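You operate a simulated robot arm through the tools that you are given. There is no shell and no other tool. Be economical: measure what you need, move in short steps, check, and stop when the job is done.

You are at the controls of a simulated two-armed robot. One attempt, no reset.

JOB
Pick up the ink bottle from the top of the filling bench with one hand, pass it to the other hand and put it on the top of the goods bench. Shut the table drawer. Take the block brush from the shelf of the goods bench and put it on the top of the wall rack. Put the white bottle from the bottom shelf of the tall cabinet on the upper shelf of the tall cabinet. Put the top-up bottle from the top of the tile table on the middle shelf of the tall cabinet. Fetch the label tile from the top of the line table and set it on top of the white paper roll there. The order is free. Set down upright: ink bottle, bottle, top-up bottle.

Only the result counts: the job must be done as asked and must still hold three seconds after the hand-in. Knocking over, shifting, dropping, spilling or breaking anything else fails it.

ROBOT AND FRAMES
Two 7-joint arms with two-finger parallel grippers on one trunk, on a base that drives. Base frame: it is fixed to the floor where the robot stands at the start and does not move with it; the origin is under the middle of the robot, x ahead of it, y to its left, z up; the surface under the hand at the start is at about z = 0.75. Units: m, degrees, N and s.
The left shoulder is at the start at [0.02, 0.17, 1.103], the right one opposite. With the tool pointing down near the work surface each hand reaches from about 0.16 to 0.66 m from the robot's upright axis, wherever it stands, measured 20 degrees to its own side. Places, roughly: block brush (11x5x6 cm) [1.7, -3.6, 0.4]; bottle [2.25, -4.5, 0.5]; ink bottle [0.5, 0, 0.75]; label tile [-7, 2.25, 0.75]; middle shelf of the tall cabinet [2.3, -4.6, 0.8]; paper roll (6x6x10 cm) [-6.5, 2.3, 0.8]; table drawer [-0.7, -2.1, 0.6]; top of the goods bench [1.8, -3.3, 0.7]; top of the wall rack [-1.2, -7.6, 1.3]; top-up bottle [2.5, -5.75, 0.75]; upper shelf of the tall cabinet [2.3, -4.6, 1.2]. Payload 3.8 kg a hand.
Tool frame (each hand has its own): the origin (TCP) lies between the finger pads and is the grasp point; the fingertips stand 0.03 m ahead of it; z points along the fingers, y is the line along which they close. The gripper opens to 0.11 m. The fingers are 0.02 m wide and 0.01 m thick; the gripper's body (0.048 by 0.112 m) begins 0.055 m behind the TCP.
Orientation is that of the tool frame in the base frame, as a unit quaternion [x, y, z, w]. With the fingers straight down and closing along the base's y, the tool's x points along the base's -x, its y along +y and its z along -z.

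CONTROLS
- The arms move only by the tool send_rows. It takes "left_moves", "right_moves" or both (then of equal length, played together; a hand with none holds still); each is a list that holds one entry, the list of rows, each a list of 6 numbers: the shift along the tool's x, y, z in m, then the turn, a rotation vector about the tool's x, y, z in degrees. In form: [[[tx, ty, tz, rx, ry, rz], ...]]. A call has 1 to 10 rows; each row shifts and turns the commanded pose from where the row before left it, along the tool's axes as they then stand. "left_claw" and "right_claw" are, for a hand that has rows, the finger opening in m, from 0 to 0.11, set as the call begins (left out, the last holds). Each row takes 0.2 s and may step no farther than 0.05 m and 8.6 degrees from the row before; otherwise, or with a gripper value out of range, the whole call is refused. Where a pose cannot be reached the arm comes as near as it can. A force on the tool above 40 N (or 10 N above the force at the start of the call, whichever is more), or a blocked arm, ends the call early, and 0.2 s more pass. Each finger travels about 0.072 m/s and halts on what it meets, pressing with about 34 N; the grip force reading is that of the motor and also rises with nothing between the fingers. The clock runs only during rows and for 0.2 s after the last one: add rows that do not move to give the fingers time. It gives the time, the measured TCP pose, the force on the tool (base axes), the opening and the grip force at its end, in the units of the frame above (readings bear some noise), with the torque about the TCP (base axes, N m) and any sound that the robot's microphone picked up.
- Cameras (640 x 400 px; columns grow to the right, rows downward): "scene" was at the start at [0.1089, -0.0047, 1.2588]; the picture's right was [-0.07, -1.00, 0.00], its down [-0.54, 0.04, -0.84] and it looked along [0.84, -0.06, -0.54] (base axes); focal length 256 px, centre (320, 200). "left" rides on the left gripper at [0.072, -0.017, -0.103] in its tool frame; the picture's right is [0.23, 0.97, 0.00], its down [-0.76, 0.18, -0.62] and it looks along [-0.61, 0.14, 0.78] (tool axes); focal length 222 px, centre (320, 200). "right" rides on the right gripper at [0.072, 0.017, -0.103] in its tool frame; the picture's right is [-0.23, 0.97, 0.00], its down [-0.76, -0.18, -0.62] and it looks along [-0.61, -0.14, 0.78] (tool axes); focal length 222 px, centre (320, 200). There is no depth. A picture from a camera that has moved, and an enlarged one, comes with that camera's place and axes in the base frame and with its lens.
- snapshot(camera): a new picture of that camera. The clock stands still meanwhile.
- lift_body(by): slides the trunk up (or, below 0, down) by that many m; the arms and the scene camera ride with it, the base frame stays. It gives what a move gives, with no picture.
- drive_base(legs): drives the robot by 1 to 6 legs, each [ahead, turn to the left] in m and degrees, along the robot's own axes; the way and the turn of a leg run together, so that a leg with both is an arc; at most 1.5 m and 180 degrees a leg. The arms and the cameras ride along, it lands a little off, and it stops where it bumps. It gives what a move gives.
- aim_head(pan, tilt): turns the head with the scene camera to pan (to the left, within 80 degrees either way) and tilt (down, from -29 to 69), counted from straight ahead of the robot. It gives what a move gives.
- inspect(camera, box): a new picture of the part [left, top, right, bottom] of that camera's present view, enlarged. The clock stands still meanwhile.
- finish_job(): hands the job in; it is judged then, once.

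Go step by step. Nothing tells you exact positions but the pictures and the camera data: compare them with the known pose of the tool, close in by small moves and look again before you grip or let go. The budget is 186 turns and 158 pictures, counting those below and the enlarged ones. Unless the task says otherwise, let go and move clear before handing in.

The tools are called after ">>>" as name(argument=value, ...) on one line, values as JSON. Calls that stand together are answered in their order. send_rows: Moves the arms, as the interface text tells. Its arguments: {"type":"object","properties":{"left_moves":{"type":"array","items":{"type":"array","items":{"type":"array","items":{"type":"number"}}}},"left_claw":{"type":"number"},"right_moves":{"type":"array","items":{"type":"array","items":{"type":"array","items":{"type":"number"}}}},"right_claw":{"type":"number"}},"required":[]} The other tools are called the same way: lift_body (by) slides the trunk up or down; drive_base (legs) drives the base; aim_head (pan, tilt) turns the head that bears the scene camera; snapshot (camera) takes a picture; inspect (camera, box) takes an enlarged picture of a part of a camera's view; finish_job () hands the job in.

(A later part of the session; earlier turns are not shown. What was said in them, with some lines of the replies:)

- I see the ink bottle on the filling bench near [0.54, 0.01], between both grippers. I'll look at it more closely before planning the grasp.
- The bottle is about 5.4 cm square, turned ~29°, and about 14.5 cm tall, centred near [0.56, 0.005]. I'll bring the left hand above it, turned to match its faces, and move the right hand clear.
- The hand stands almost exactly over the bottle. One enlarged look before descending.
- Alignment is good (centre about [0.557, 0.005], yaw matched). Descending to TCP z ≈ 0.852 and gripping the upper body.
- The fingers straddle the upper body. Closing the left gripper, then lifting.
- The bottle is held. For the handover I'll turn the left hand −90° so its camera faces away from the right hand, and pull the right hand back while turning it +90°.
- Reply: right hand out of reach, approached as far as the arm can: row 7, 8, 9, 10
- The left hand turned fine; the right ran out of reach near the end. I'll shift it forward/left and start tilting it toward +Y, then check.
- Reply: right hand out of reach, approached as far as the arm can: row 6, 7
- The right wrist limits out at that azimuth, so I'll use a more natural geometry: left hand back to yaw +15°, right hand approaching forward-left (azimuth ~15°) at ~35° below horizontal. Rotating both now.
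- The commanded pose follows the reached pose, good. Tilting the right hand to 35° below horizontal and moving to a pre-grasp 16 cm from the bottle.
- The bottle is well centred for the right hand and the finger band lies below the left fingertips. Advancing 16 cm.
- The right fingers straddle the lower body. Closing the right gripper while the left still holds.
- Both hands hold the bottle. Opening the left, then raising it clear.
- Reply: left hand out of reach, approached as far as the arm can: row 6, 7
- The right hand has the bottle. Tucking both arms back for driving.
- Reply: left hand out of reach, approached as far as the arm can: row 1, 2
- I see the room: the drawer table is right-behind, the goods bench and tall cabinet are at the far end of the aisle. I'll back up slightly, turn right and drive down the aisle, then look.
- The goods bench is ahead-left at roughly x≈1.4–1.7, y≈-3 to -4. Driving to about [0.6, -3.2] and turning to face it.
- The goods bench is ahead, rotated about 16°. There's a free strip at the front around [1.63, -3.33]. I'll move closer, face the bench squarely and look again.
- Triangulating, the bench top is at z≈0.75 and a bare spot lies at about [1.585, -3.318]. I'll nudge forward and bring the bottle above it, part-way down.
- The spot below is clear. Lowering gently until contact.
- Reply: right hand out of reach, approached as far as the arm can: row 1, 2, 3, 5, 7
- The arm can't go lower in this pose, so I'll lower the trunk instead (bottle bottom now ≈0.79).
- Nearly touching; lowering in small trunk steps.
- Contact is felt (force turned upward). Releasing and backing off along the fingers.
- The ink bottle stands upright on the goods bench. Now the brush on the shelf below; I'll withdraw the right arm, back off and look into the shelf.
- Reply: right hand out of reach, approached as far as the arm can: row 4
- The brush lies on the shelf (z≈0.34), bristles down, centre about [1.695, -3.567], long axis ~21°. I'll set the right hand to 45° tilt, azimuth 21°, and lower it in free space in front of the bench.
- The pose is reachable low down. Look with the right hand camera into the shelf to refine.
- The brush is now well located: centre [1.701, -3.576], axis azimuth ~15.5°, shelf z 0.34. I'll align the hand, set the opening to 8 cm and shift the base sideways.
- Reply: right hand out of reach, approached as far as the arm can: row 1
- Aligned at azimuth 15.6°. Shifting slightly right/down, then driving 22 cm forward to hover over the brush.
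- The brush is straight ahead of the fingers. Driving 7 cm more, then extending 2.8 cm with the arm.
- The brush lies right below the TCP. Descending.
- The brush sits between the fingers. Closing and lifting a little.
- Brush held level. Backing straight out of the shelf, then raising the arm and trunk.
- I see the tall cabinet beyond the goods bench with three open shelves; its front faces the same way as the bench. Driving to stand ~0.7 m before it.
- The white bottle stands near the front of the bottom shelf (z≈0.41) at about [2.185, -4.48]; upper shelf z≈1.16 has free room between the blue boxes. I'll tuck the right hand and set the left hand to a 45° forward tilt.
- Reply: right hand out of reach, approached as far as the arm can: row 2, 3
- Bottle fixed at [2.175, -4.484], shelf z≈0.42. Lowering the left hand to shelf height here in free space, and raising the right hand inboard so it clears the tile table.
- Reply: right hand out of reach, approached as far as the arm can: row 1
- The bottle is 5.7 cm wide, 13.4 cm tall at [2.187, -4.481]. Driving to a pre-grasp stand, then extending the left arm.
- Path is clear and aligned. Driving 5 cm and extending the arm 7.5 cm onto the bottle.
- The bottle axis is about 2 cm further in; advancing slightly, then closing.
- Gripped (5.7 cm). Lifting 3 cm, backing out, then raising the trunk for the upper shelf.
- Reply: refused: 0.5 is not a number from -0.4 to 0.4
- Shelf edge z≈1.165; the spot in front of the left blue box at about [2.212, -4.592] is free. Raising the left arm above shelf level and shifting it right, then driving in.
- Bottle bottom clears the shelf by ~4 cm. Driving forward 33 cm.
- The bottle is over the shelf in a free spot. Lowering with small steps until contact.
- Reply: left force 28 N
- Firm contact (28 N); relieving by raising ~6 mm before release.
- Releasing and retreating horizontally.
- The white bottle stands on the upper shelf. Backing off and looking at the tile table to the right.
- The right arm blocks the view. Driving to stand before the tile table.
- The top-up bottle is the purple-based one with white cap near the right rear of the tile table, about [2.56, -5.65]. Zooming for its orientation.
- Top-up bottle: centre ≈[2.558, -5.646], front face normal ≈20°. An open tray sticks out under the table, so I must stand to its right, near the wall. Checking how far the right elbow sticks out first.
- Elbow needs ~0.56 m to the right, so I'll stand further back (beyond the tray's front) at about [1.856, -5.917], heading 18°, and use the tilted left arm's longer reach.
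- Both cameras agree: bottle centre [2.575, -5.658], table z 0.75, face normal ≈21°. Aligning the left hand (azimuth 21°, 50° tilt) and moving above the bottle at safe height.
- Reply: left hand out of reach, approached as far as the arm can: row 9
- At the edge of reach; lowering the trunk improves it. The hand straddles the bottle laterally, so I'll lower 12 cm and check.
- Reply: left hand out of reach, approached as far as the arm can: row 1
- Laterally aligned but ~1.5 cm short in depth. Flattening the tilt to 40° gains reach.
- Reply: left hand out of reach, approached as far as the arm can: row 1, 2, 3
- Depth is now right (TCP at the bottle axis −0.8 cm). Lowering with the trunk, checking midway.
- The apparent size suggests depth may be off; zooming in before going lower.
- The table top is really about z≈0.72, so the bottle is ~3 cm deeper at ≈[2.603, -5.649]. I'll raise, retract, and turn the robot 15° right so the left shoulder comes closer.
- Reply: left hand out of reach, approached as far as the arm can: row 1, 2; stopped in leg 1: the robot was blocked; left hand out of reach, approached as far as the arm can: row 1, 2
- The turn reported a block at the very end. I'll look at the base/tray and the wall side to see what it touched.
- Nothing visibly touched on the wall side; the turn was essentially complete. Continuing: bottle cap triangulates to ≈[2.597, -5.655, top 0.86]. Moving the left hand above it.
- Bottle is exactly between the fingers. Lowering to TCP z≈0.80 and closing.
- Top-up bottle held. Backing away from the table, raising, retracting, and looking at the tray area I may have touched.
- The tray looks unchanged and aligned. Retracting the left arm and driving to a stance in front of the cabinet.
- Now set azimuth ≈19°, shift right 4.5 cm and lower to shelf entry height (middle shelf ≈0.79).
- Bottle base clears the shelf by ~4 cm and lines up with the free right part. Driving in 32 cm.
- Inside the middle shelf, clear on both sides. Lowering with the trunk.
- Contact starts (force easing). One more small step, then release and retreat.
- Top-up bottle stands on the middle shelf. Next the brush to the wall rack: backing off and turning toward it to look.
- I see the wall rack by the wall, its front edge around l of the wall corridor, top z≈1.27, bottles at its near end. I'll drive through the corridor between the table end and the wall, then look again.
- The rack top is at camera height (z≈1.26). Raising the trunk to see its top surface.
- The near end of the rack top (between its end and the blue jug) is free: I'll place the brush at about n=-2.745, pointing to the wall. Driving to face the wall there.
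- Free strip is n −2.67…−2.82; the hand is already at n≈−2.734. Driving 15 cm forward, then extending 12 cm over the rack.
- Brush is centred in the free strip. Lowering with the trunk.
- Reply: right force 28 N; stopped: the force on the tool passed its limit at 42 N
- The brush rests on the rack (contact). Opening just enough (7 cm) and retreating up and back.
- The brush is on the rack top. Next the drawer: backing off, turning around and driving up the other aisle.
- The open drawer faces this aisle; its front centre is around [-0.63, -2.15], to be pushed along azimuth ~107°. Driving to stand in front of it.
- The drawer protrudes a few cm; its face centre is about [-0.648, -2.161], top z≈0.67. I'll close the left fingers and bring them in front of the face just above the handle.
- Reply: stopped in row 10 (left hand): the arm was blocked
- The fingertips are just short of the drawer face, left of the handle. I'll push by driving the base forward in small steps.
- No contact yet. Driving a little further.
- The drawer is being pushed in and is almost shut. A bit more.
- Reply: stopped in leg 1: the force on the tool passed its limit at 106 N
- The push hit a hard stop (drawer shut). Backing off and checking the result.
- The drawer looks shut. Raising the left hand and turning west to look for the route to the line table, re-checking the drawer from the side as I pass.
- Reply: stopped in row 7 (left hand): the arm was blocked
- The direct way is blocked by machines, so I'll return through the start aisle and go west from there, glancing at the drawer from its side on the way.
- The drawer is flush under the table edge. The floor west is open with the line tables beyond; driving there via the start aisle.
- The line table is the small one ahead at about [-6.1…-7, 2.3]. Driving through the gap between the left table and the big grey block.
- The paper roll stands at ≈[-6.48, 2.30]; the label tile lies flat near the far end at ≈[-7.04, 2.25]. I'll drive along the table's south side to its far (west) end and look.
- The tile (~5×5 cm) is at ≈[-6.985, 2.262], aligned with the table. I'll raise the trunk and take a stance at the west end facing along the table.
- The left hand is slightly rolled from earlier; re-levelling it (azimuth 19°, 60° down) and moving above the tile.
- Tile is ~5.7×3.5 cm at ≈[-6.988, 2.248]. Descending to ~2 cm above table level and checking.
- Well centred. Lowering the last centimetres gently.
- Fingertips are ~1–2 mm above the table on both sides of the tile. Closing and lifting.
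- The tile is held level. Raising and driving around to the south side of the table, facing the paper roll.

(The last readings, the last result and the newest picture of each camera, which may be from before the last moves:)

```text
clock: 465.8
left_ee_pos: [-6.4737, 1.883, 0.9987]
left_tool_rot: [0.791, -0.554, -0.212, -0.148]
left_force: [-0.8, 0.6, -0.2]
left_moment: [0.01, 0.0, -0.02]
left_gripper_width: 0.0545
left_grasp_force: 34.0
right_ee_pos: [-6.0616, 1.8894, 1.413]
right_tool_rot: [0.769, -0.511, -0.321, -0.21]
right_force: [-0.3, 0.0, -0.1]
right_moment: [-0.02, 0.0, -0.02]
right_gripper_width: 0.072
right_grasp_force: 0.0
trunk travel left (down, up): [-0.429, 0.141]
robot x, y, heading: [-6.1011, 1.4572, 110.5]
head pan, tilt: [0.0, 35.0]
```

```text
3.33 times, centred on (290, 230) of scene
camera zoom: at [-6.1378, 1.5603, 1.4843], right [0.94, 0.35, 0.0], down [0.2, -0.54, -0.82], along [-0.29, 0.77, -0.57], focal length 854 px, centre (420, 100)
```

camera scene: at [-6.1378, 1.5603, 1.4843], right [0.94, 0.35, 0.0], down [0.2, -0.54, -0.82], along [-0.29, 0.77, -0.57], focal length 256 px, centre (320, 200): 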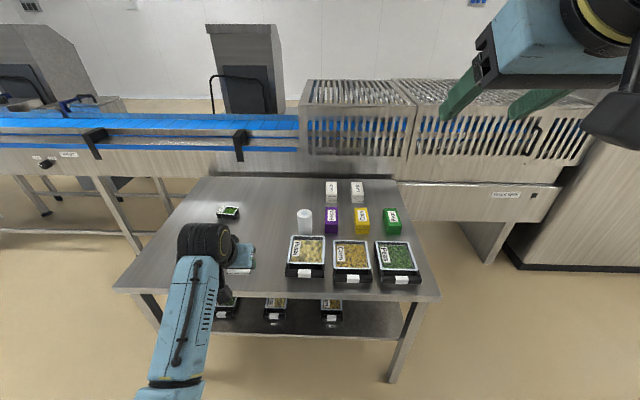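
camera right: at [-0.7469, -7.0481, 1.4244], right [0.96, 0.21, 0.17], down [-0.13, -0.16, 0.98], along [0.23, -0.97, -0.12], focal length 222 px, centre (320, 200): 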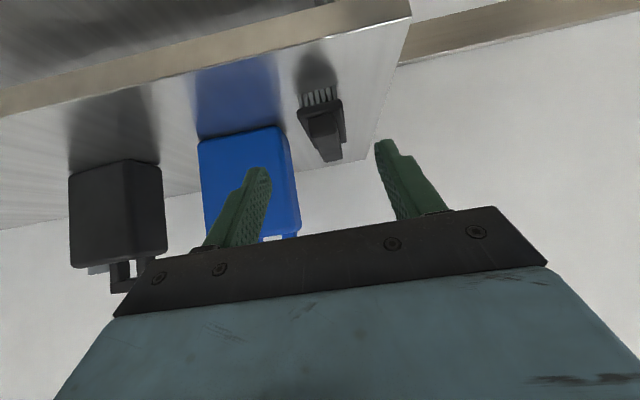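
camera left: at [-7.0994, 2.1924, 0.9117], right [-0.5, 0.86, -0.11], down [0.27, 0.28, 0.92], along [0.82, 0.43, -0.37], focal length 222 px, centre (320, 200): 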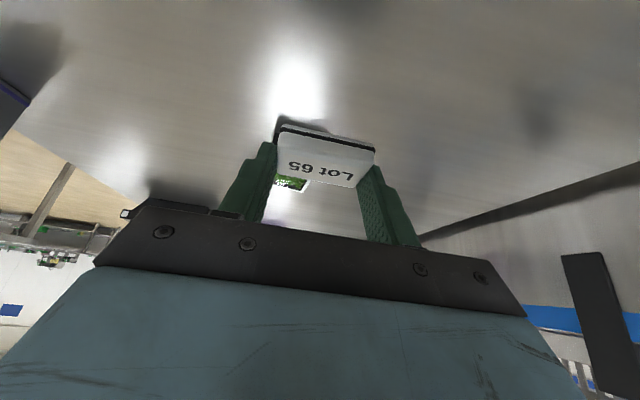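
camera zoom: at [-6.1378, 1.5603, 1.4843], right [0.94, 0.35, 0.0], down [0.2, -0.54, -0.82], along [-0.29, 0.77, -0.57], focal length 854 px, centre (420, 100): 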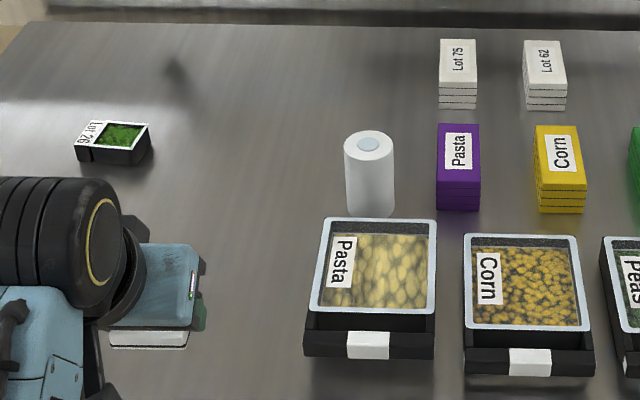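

Roll top centre: [-6.479, 2.299], z≈0.85. Driving 22 cm closer, then moving the tile over it with the arm.

>>> drive_base(legs=[[0.22, 0]])

>>> send_rows(left_moves=[[[0, -0.0467, 0, 0, 0, 0], [0, -0.0467, 0, 0, 0, 0], [0, -0.0467, 0, 0, 0, 0], [-0.0352, 0, 0.0203, 0, 0, 0], [-0.0352, 0, 0.0203, 0, 0, 0], [-0.0352, 0, 0.0203, 0, 0, 0], [0, 0, 0, 0, 0, 0]]])

```text
clock: 467.5
left_ee_pos: [-6.5506, 2.0891, 0.9964]
left_tool_rot: [0.792, -0.553, -0.212, -0.148]
left_force: [-0.4, -0.2, 0.2]
left_moment: [-0.01, -0.03, 0.01]
left_gripper_width: 0.0547
left_grasp_force: 33.8
right_ee_pos: [-6.1391, 2.0959, 1.4136]
right_tool_rot: [0.77, -0.51, -0.322, -0.209]
right_force: [-0.3, 0.1, -0.3]
right_moment: [-0.01, 0.02, -0.02]
right_gripper_width: 0.0721
right_grasp_force: 0.2
trunk travel left (down, up): [-0.429, 0.141]
robot x, y, heading: [-6.1741, 1.665, 110.7]
head pan, tilt: [0.0, 35.0]
```

```text
clock: 469.1
left_ee_pos: [-6.4612, 2.2531, 1.0018]
left_tool_rot: [0.791, -0.554, -0.213, -0.149]
left_force: [-0.3, 0.5, 0.1]
left_moment: [0.04, -0.03, 0.01]
left_gripper_width: 0.0547
left_grasp_force: 33.9
right_ee_pos: [-6.1394, 2.0931, 1.4125]
right_tool_rot: [0.77, -0.51, -0.322, -0.21]
right_force: [0.1, 0.1, 1.2]
right_moment: [-0.01, 0.03, 0.01]
right_gripper_width: 0.0721
right_grasp_force: 0.1
trunk travel left (down, up): [-0.429, 0.141]
robot x, y, heading: [-6.1765, 1.6604, 110.6]
head pan, tilt: [0.0, 35.0]
```

>>> send_rows(left_moves=[[[-0.0348, 0.001, 0.0201, 0, 0, 0], [0, 0, 0, 0, 0, 0]]])

>>> lift_body(by=-0.085)

>>> snapshot(camera="left")

>>> inspect(camera="scene", box=[220, 150, 360, 270])

```text
clock: 469.7
left_ee_pos: [-6.4773, 2.2815, 1.0021]
left_tool_rot: [0.791, -0.554, -0.212, -0.148]
left_force: [-0.3, -0.7, -1.2]
left_moment: [0.01, -0.02, 0.0]
left_gripper_width: 0.0544
left_grasp_force: 33.7
left hand out of reach, approached as far as the arm can: row 1
right_ee_pos: [-6.1392, 2.094, 1.4138]
right_tool_rot: [0.77, -0.51, -0.321, -0.21]
right_force: [0.0, 0.0, 0.2]
right_moment: [0.0, -0.01, 0.01]
right_gripper_width: 0.0723
right_grasp_force: 0.1
trunk travel left (down, up): [-0.429, 0.141]
robot x, y, heading: [-6.1755, 1.6634, 110.7]
head pan, tilt: [0.0, 35.0]
```

```text
clock: 470.9
left_ee_pos: [-6.4757, 2.283, 0.9174]
left_tool_rot: [0.791, -0.554, -0.212, -0.149]
left_force: [0.7, 1.1, -0.4]
left_moment: [0.02, -0.01, 0.01]
left_gripper_width: 0.0548
left_grasp_force: 34.1
right_ee_pos: [-6.139, 2.0946, 1.3288]
right_tool_rot: [0.77, -0.511, -0.321, -0.21]
right_force: [-0.4, 0.8, 0.1]
right_moment: [0.01, -0.01, -0.02]
right_gripper_width: 0.072
right_grasp_force: 0.1
trunk travel left (down, up): [-0.344, 0.226]
robot x, y, heading: [-6.1752, 1.6611, 110.4]
head pan, tilt: [0.0, 35.0]
```

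```text
29 pictures are left
camera left: at [-6.4217, 2.1802, 0.9708], right [-0.85, -0.52, -0.11], down [-0.29, 0.27, 0.92], along [-0.45, 0.81, -0.37], focal length 222 px, centre (320, 200)
```

left: 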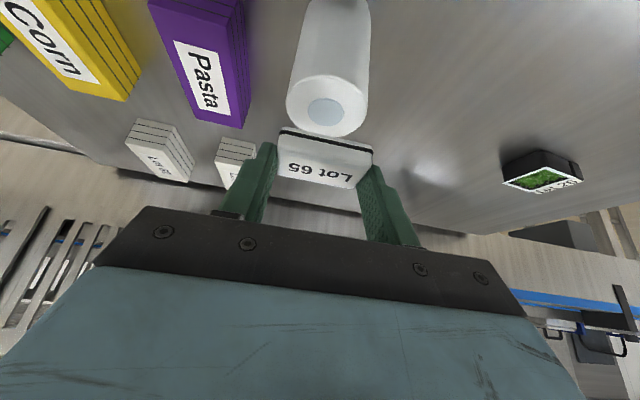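

```text
3.33 times, centred on (290, 210) of scene
camera zoom: at [-6.215, 1.7657, 1.3994], right [0.94, 0.35, 0.0], down [0.2, -0.54, -0.82], along [-0.29, 0.77, -0.57], focal length 854 px, centre (420, 167)
```

zoom: 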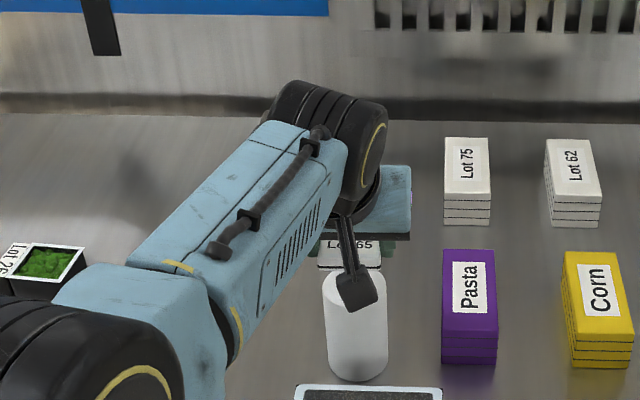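

The tile is within ~5 mm of centred over the roll. Lowering 2.6 cm and nudging forward 5 mm.

>>> lift_body(by=-0.024)

>>> send_rows(left_moves=[[[-0.0043, 0, 0.0025, 0, 0, 0], [0, 0, 0, 0, 0, 0]]])

>>> inspect(camera="left", box=[220, 50, 440, 200])

```text
clock: 471.6
left_ee_pos: [-6.4764, 2.2832, 0.8932]
left_tool_rot: [0.791, -0.554, -0.212, -0.148]
left_force: [0.3, 0.4, -0.4]
left_moment: [-0.01, -0.02, 0.02]
left_gripper_width: 0.0548
left_grasp_force: 34.1
right_ee_pos: [-6.1392, 2.0944, 1.3044]
right_tool_rot: [0.77, -0.51, -0.32, -0.21]
right_force: [-0.1, 0.1, 0.3]
right_moment: [0.01, 0.02, -0.02]
right_gripper_width: 0.0721
right_grasp_force: 0.1
trunk travel left (down, up): [-0.32, 0.25]
robot x, y, heading: [-6.1764, 1.6601, 110.5]
head pan, tilt: [0.0, 35.0]
```

```text
clock: 472.2
left_ee_pos: [-6.4772, 2.2837, 0.8939]
left_tool_rot: [0.791, -0.555, -0.211, -0.149]
left_force: [0.8, 0.7, -0.2]
left_moment: [-0.01, 0.01, -0.01]
left_gripper_width: 0.0545
left_grasp_force: 33.7
left hand out of reach, approached as far as the arm can: row 1
right_ee_pos: [-6.1399, 2.0945, 1.3041]
right_tool_rot: [0.77, -0.51, -0.321, -0.21]
right_force: [-1.4, -0.6, 0.0]
right_moment: [-0.02, -0.01, 0.0]
right_gripper_width: 0.0718
right_grasp_force: 0.1
trunk travel left (down, up): [-0.32, 0.25]
robot x, y, heading: [-6.1792, 1.6628, 110.7]
head pan, tilt: [0.0, 35.0]
```

```text
2.67 times, centred on (330, 125) of left
camera zoom: at [-6.4233, 2.1808, 0.9475], right [-0.85, -0.52, -0.11], down [-0.29, 0.27, 0.92], along [-0.45, 0.81, -0.37], focal length 592 px, centre (293, 400)
```

zoom: 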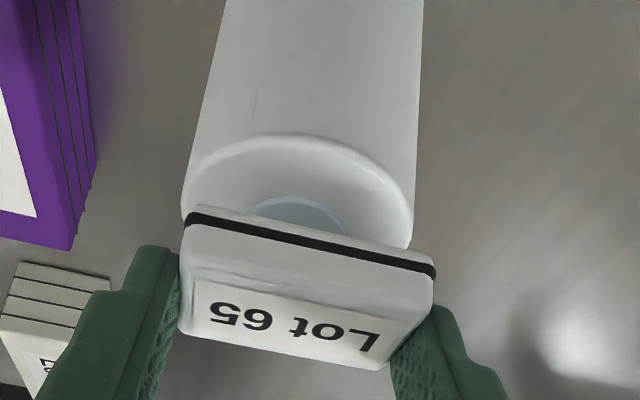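

The tile is centred over the roll (≈3 mm), about 1.2 cm above it. Lowering in small trunk steps.

>>> lift_body(by=-0.006)

>>> lift_body(by=-0.003)

>>> inspect(camera="left", box=[220, 50, 440, 200])

```text
clock: 472.8
left_ee_pos: [-6.4776, 2.2837, 0.8882]
left_tool_rot: [0.791, -0.554, -0.213, -0.148]
left_force: [-1.0, 0.4, 0.2]
left_moment: [-0.01, 0.0, 0.05]
left_gripper_width: 0.0547
left_grasp_force: 34.4
right_ee_pos: [-6.1395, 2.0938, 1.2983]
right_tool_rot: [0.77, -0.51, -0.321, -0.209]
right_force: [-0.6, 0.3, 0.4]
right_moment: [0.02, 0.0, 0.0]
right_gripper_width: 0.0721
right_grasp_force: 0.0
trunk travel left (down, up): [-0.314, 0.256]
robot x, y, heading: [-6.1788, 1.664, 111.0]
head pan, tilt: [0.0, 35.0]
```

```text
clock: 473.3
left_ee_pos: [-6.4779, 2.2835, 0.8854]
left_tool_rot: [0.791, -0.554, -0.212, -0.149]
left_force: [0.4, 0.0, -1.2]
left_moment: [-0.03, 0.02, -0.02]
left_gripper_width: 0.0549
left_grasp_force: 33.5
right_ee_pos: [-6.1392, 2.0949, 1.2943]
right_tool_rot: [0.77, -0.51, -0.321, -0.209]
right_force: [-0.7, 0.5, 0.9]
right_moment: [0.02, 0.02, 0.0]
right_gripper_width: 0.0722
right_grasp_force: 0.1
trunk travel left (down, up): [-0.311, 0.259]
robot x, y, heading: [-6.1747, 1.6634, 110.3]
head pan, tilt: [0.0, 35.0]
```

```text
2.67 times, centred on (330, 125) of left
camera zoom: at [-6.4234, 2.1808, 0.9385], right [-0.85, -0.52, -0.11], down [-0.29, 0.27, 0.92], along [-0.45, 0.81, -0.37], focal length 592 px, centre (293, 400)
```

zoom: 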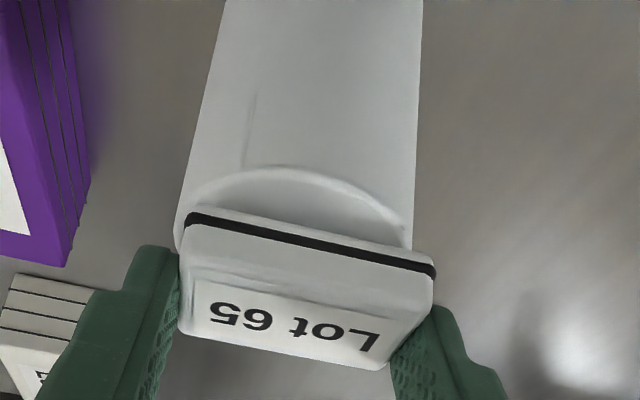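

>>> lift_body(by=-0.002)

>>> lift_body(by=-0.0015)

```text
clock: 473.8
left_ee_pos: [-6.4774, 2.2836, 0.8825]
left_tool_rot: [0.791, -0.554, -0.212, -0.149]
left_force: [0.0, 0.4, 0.4]
left_moment: [-0.03, -0.02, 0.01]
left_gripper_width: 0.0544
left_grasp_force: 34.2
right_ee_pos: [-6.139, 2.0949, 1.2932]
right_tool_rot: [0.77, -0.51, -0.321, -0.209]
right_force: [0.7, -0.7, -0.3]
right_moment: [-0.02, 0.03, 0.04]
right_gripper_width: 0.0718
right_grasp_force: 0.1
trunk travel left (down, up): [-0.309, 0.261]
robot x, y, heading: [-6.1758, 1.6648, 110.6]
head pan, tilt: [0.0, 35.0]
```

```text
clock: 474.3
left_ee_pos: [-6.4782, 2.2837, 0.8805]
left_tool_rot: [0.791, -0.555, -0.212, -0.148]
left_force: [0.5, 0.2, 0.1]
left_moment: [-0.01, 0.01, -0.02]
left_gripper_width: 0.0546
left_grasp_force: 33.9
right_ee_pos: [-6.1392, 2.0941, 1.2919]
right_tool_rot: [0.77, -0.51, -0.322, -0.21]
right_force: [0.3, -0.2, -0.1]
right_moment: [0.03, 0.02, 0.01]
right_gripper_width: 0.0721
right_grasp_force: 0.1
trunk travel left (down, up): [-0.307, 0.263]
robot x, y, heading: [-6.1771, 1.6604, 110.6]
head pan, tilt: [0.0, 35.0]
```

>>> lift_body(by=-0.0015)

>>> inspect(camera="left", box=[220, 50, 440, 200])

```text
clock: 474.8
left_ee_pos: [-6.4775, 2.2838, 0.8825]
left_tool_rot: [0.791, -0.554, -0.212, -0.149]
left_force: [-0.3, -2.5, 4.7]
left_moment: [-0.05, -0.02, 0.0]
left_gripper_width: 0.0548
left_grasp_force: 34.4
right_ee_pos: [-6.1393, 2.093, 1.2905]
right_tool_rot: [0.77, -0.51, -0.322, -0.209]
right_force: [0.1, 0.3, -1.3]
right_moment: [0.02, -0.01, 0.0]
right_gripper_width: 0.0722
right_grasp_force: 0.0
trunk travel left (down, up): [-0.306, 0.264]
robot x, y, heading: [-6.1775, 1.6598, 110.5]
head pan, tilt: [0.0, 35.0]
```

```text
2.67 times, centred on (330, 125) of left
camera zoom: at [-6.4233, 2.1808, 0.9346], right [-0.85, -0.52, -0.11], down [-0.28, 0.26, 0.92], along [-0.45, 0.81, -0.37], focal length 592 px, centre (293, 400)
```

zoom: 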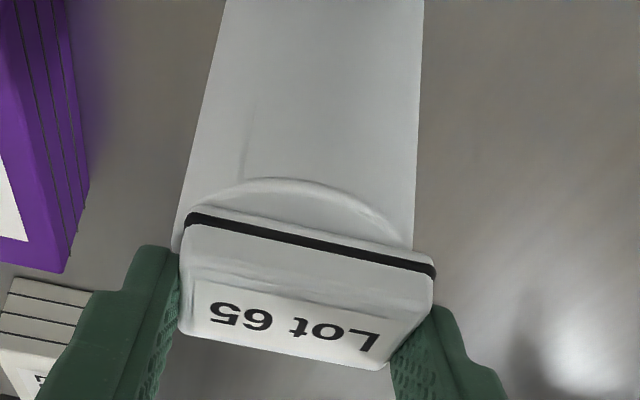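

Contact (4.7 N up). Releasing and lifting straight up.

>>> send_rows(left_moves=[[[0, 0, 0, 0, 0, 0], [0, 0, 0, 0, 0, 0], [0, 0, 0, 0, 0, 0], [-0.005, 0, -0.0087, 0, 0, 0], [-0.015, 0, -0.026, 0, 0, 0], [-0.02, 0, -0.0346, 0, 0, 0], [-0.02, 0, -0.0346, 0, 0, 0], [0, 0, 0, 0, 0, 0]]], left_claw=0.085)

>>> snapshot(camera="left")

```text
clock: 476.6
left_ee_pos: [-6.4794, 2.2843, 0.9989]
left_tool_rot: [0.791, -0.555, -0.211, -0.15]
left_force: [0.1, 0.1, 0.3]
left_moment: [0.02, 0.0, -0.02]
left_gripper_width: 0.0848
left_grasp_force: 0.1
right_ee_pos: [-6.1394, 2.0949, 1.2903]
right_tool_rot: [0.77, -0.51, -0.321, -0.21]
right_force: [0.7, -0.5, 0.4]
right_moment: [-0.02, -0.01, 0.04]
right_gripper_width: 0.0719
right_grasp_force: 0.1
trunk travel left (down, up): [-0.306, 0.264]
robot x, y, heading: [-6.1731, 1.6622, 110.8]
head pan, tilt: [0.0, 35.0]
```

```text
24 pictures are left
camera left: at [-6.4255, 2.1815, 1.0527], right [-0.85, -0.52, -0.11], down [-0.29, 0.27, 0.92], along [-0.45, 0.81, -0.37], focal length 222 px, centre (320, 200)
```

left: 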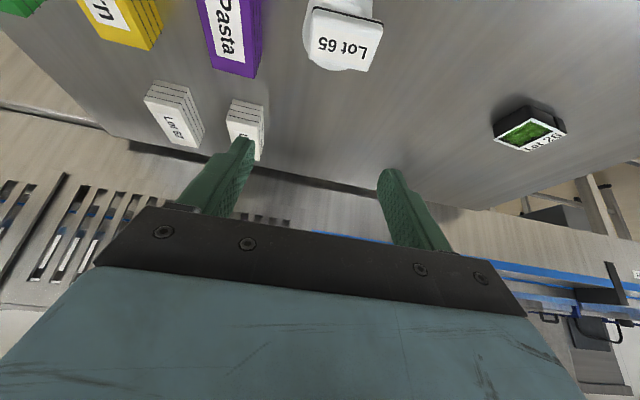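

The tile sits on the roll. Backing clear and taking one last look.

>>> drive_base(legs=[[-0.25, 0]])

>>> inspect(camera="scene", box=[220, 150, 400, 270])

```text
clock: 478.5
left_ee_pos: [-6.3872, 2.0421, 0.9999]
left_tool_rot: [0.79, -0.556, -0.211, -0.149]
left_force: [-0.8, -0.4, 0.0]
left_moment: [0.01, -0.01, 0.0]
left_gripper_width: 0.0849
left_grasp_force: 0.1
right_ee_pos: [-6.0469, 1.8513, 1.2906]
right_tool_rot: [0.768, -0.512, -0.321, -0.211]
right_force: [0.6, -0.3, -0.2]
right_moment: [-0.01, -0.01, 0.02]
right_gripper_width: 0.0724
right_grasp_force: 0.0
trunk travel left (down, up): [-0.306, 0.264]
robot x, y, heading: [-6.0848, 1.4195, 110.6]
head pan, tilt: [0.0, 35.0]
```

```text
3.33 times, centred on (310, 210) of scene
camera zoom: at [-6.1237, 1.5229, 1.3614], right [0.94, 0.35, 0.0], down [0.2, -0.54, -0.82], along [-0.29, 0.77, -0.57], focal length 854 px, centre (353, 167)
```

zoom: 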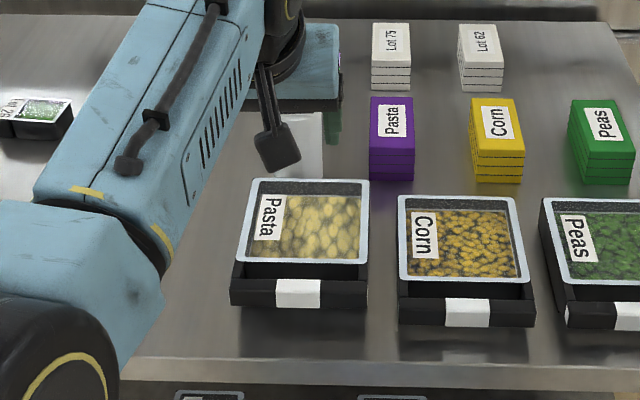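

>>> snapshot(camera="left")

```text
22 pictures are left
camera left: at [-6.3332, 1.9393, 1.0528], right [-0.85, -0.52, -0.11], down [-0.28, 0.27, 0.92], along [-0.44, 0.81, -0.37], focal length 222 px, centre (320, 200)
```

left: 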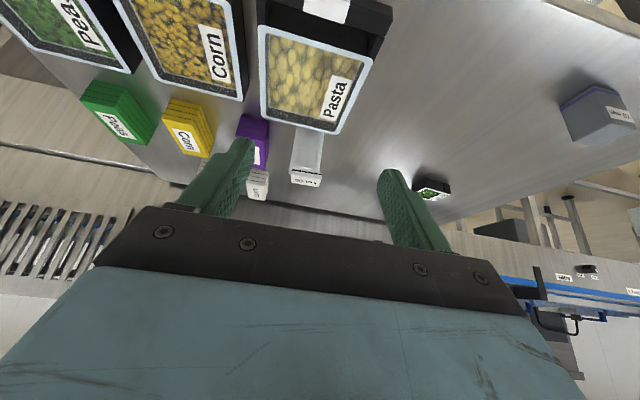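

The tile rests on the standing roll, the neighbouring items look undisturbed, and both hands are empty and clear. Handing in.

>>> finish_job()

```text
The job is handed in.
```

I did all six tasks and handed the job in; no score came back. The ink bottle was passed between hands and is on the goods bench, the white bottle is on the upper cabinet shelf and the top-up bottle on the middle one. The brush is on the wall rack, and the label tile is on the paper roll. The drawer was pushed until a hard stop, which I take as shut: it looks flush, but I had no clear side view.

One risk: near the tile table the base reported being blocked at the end of a turn. The open tray there looked unmoved, but I never saw what it touched.
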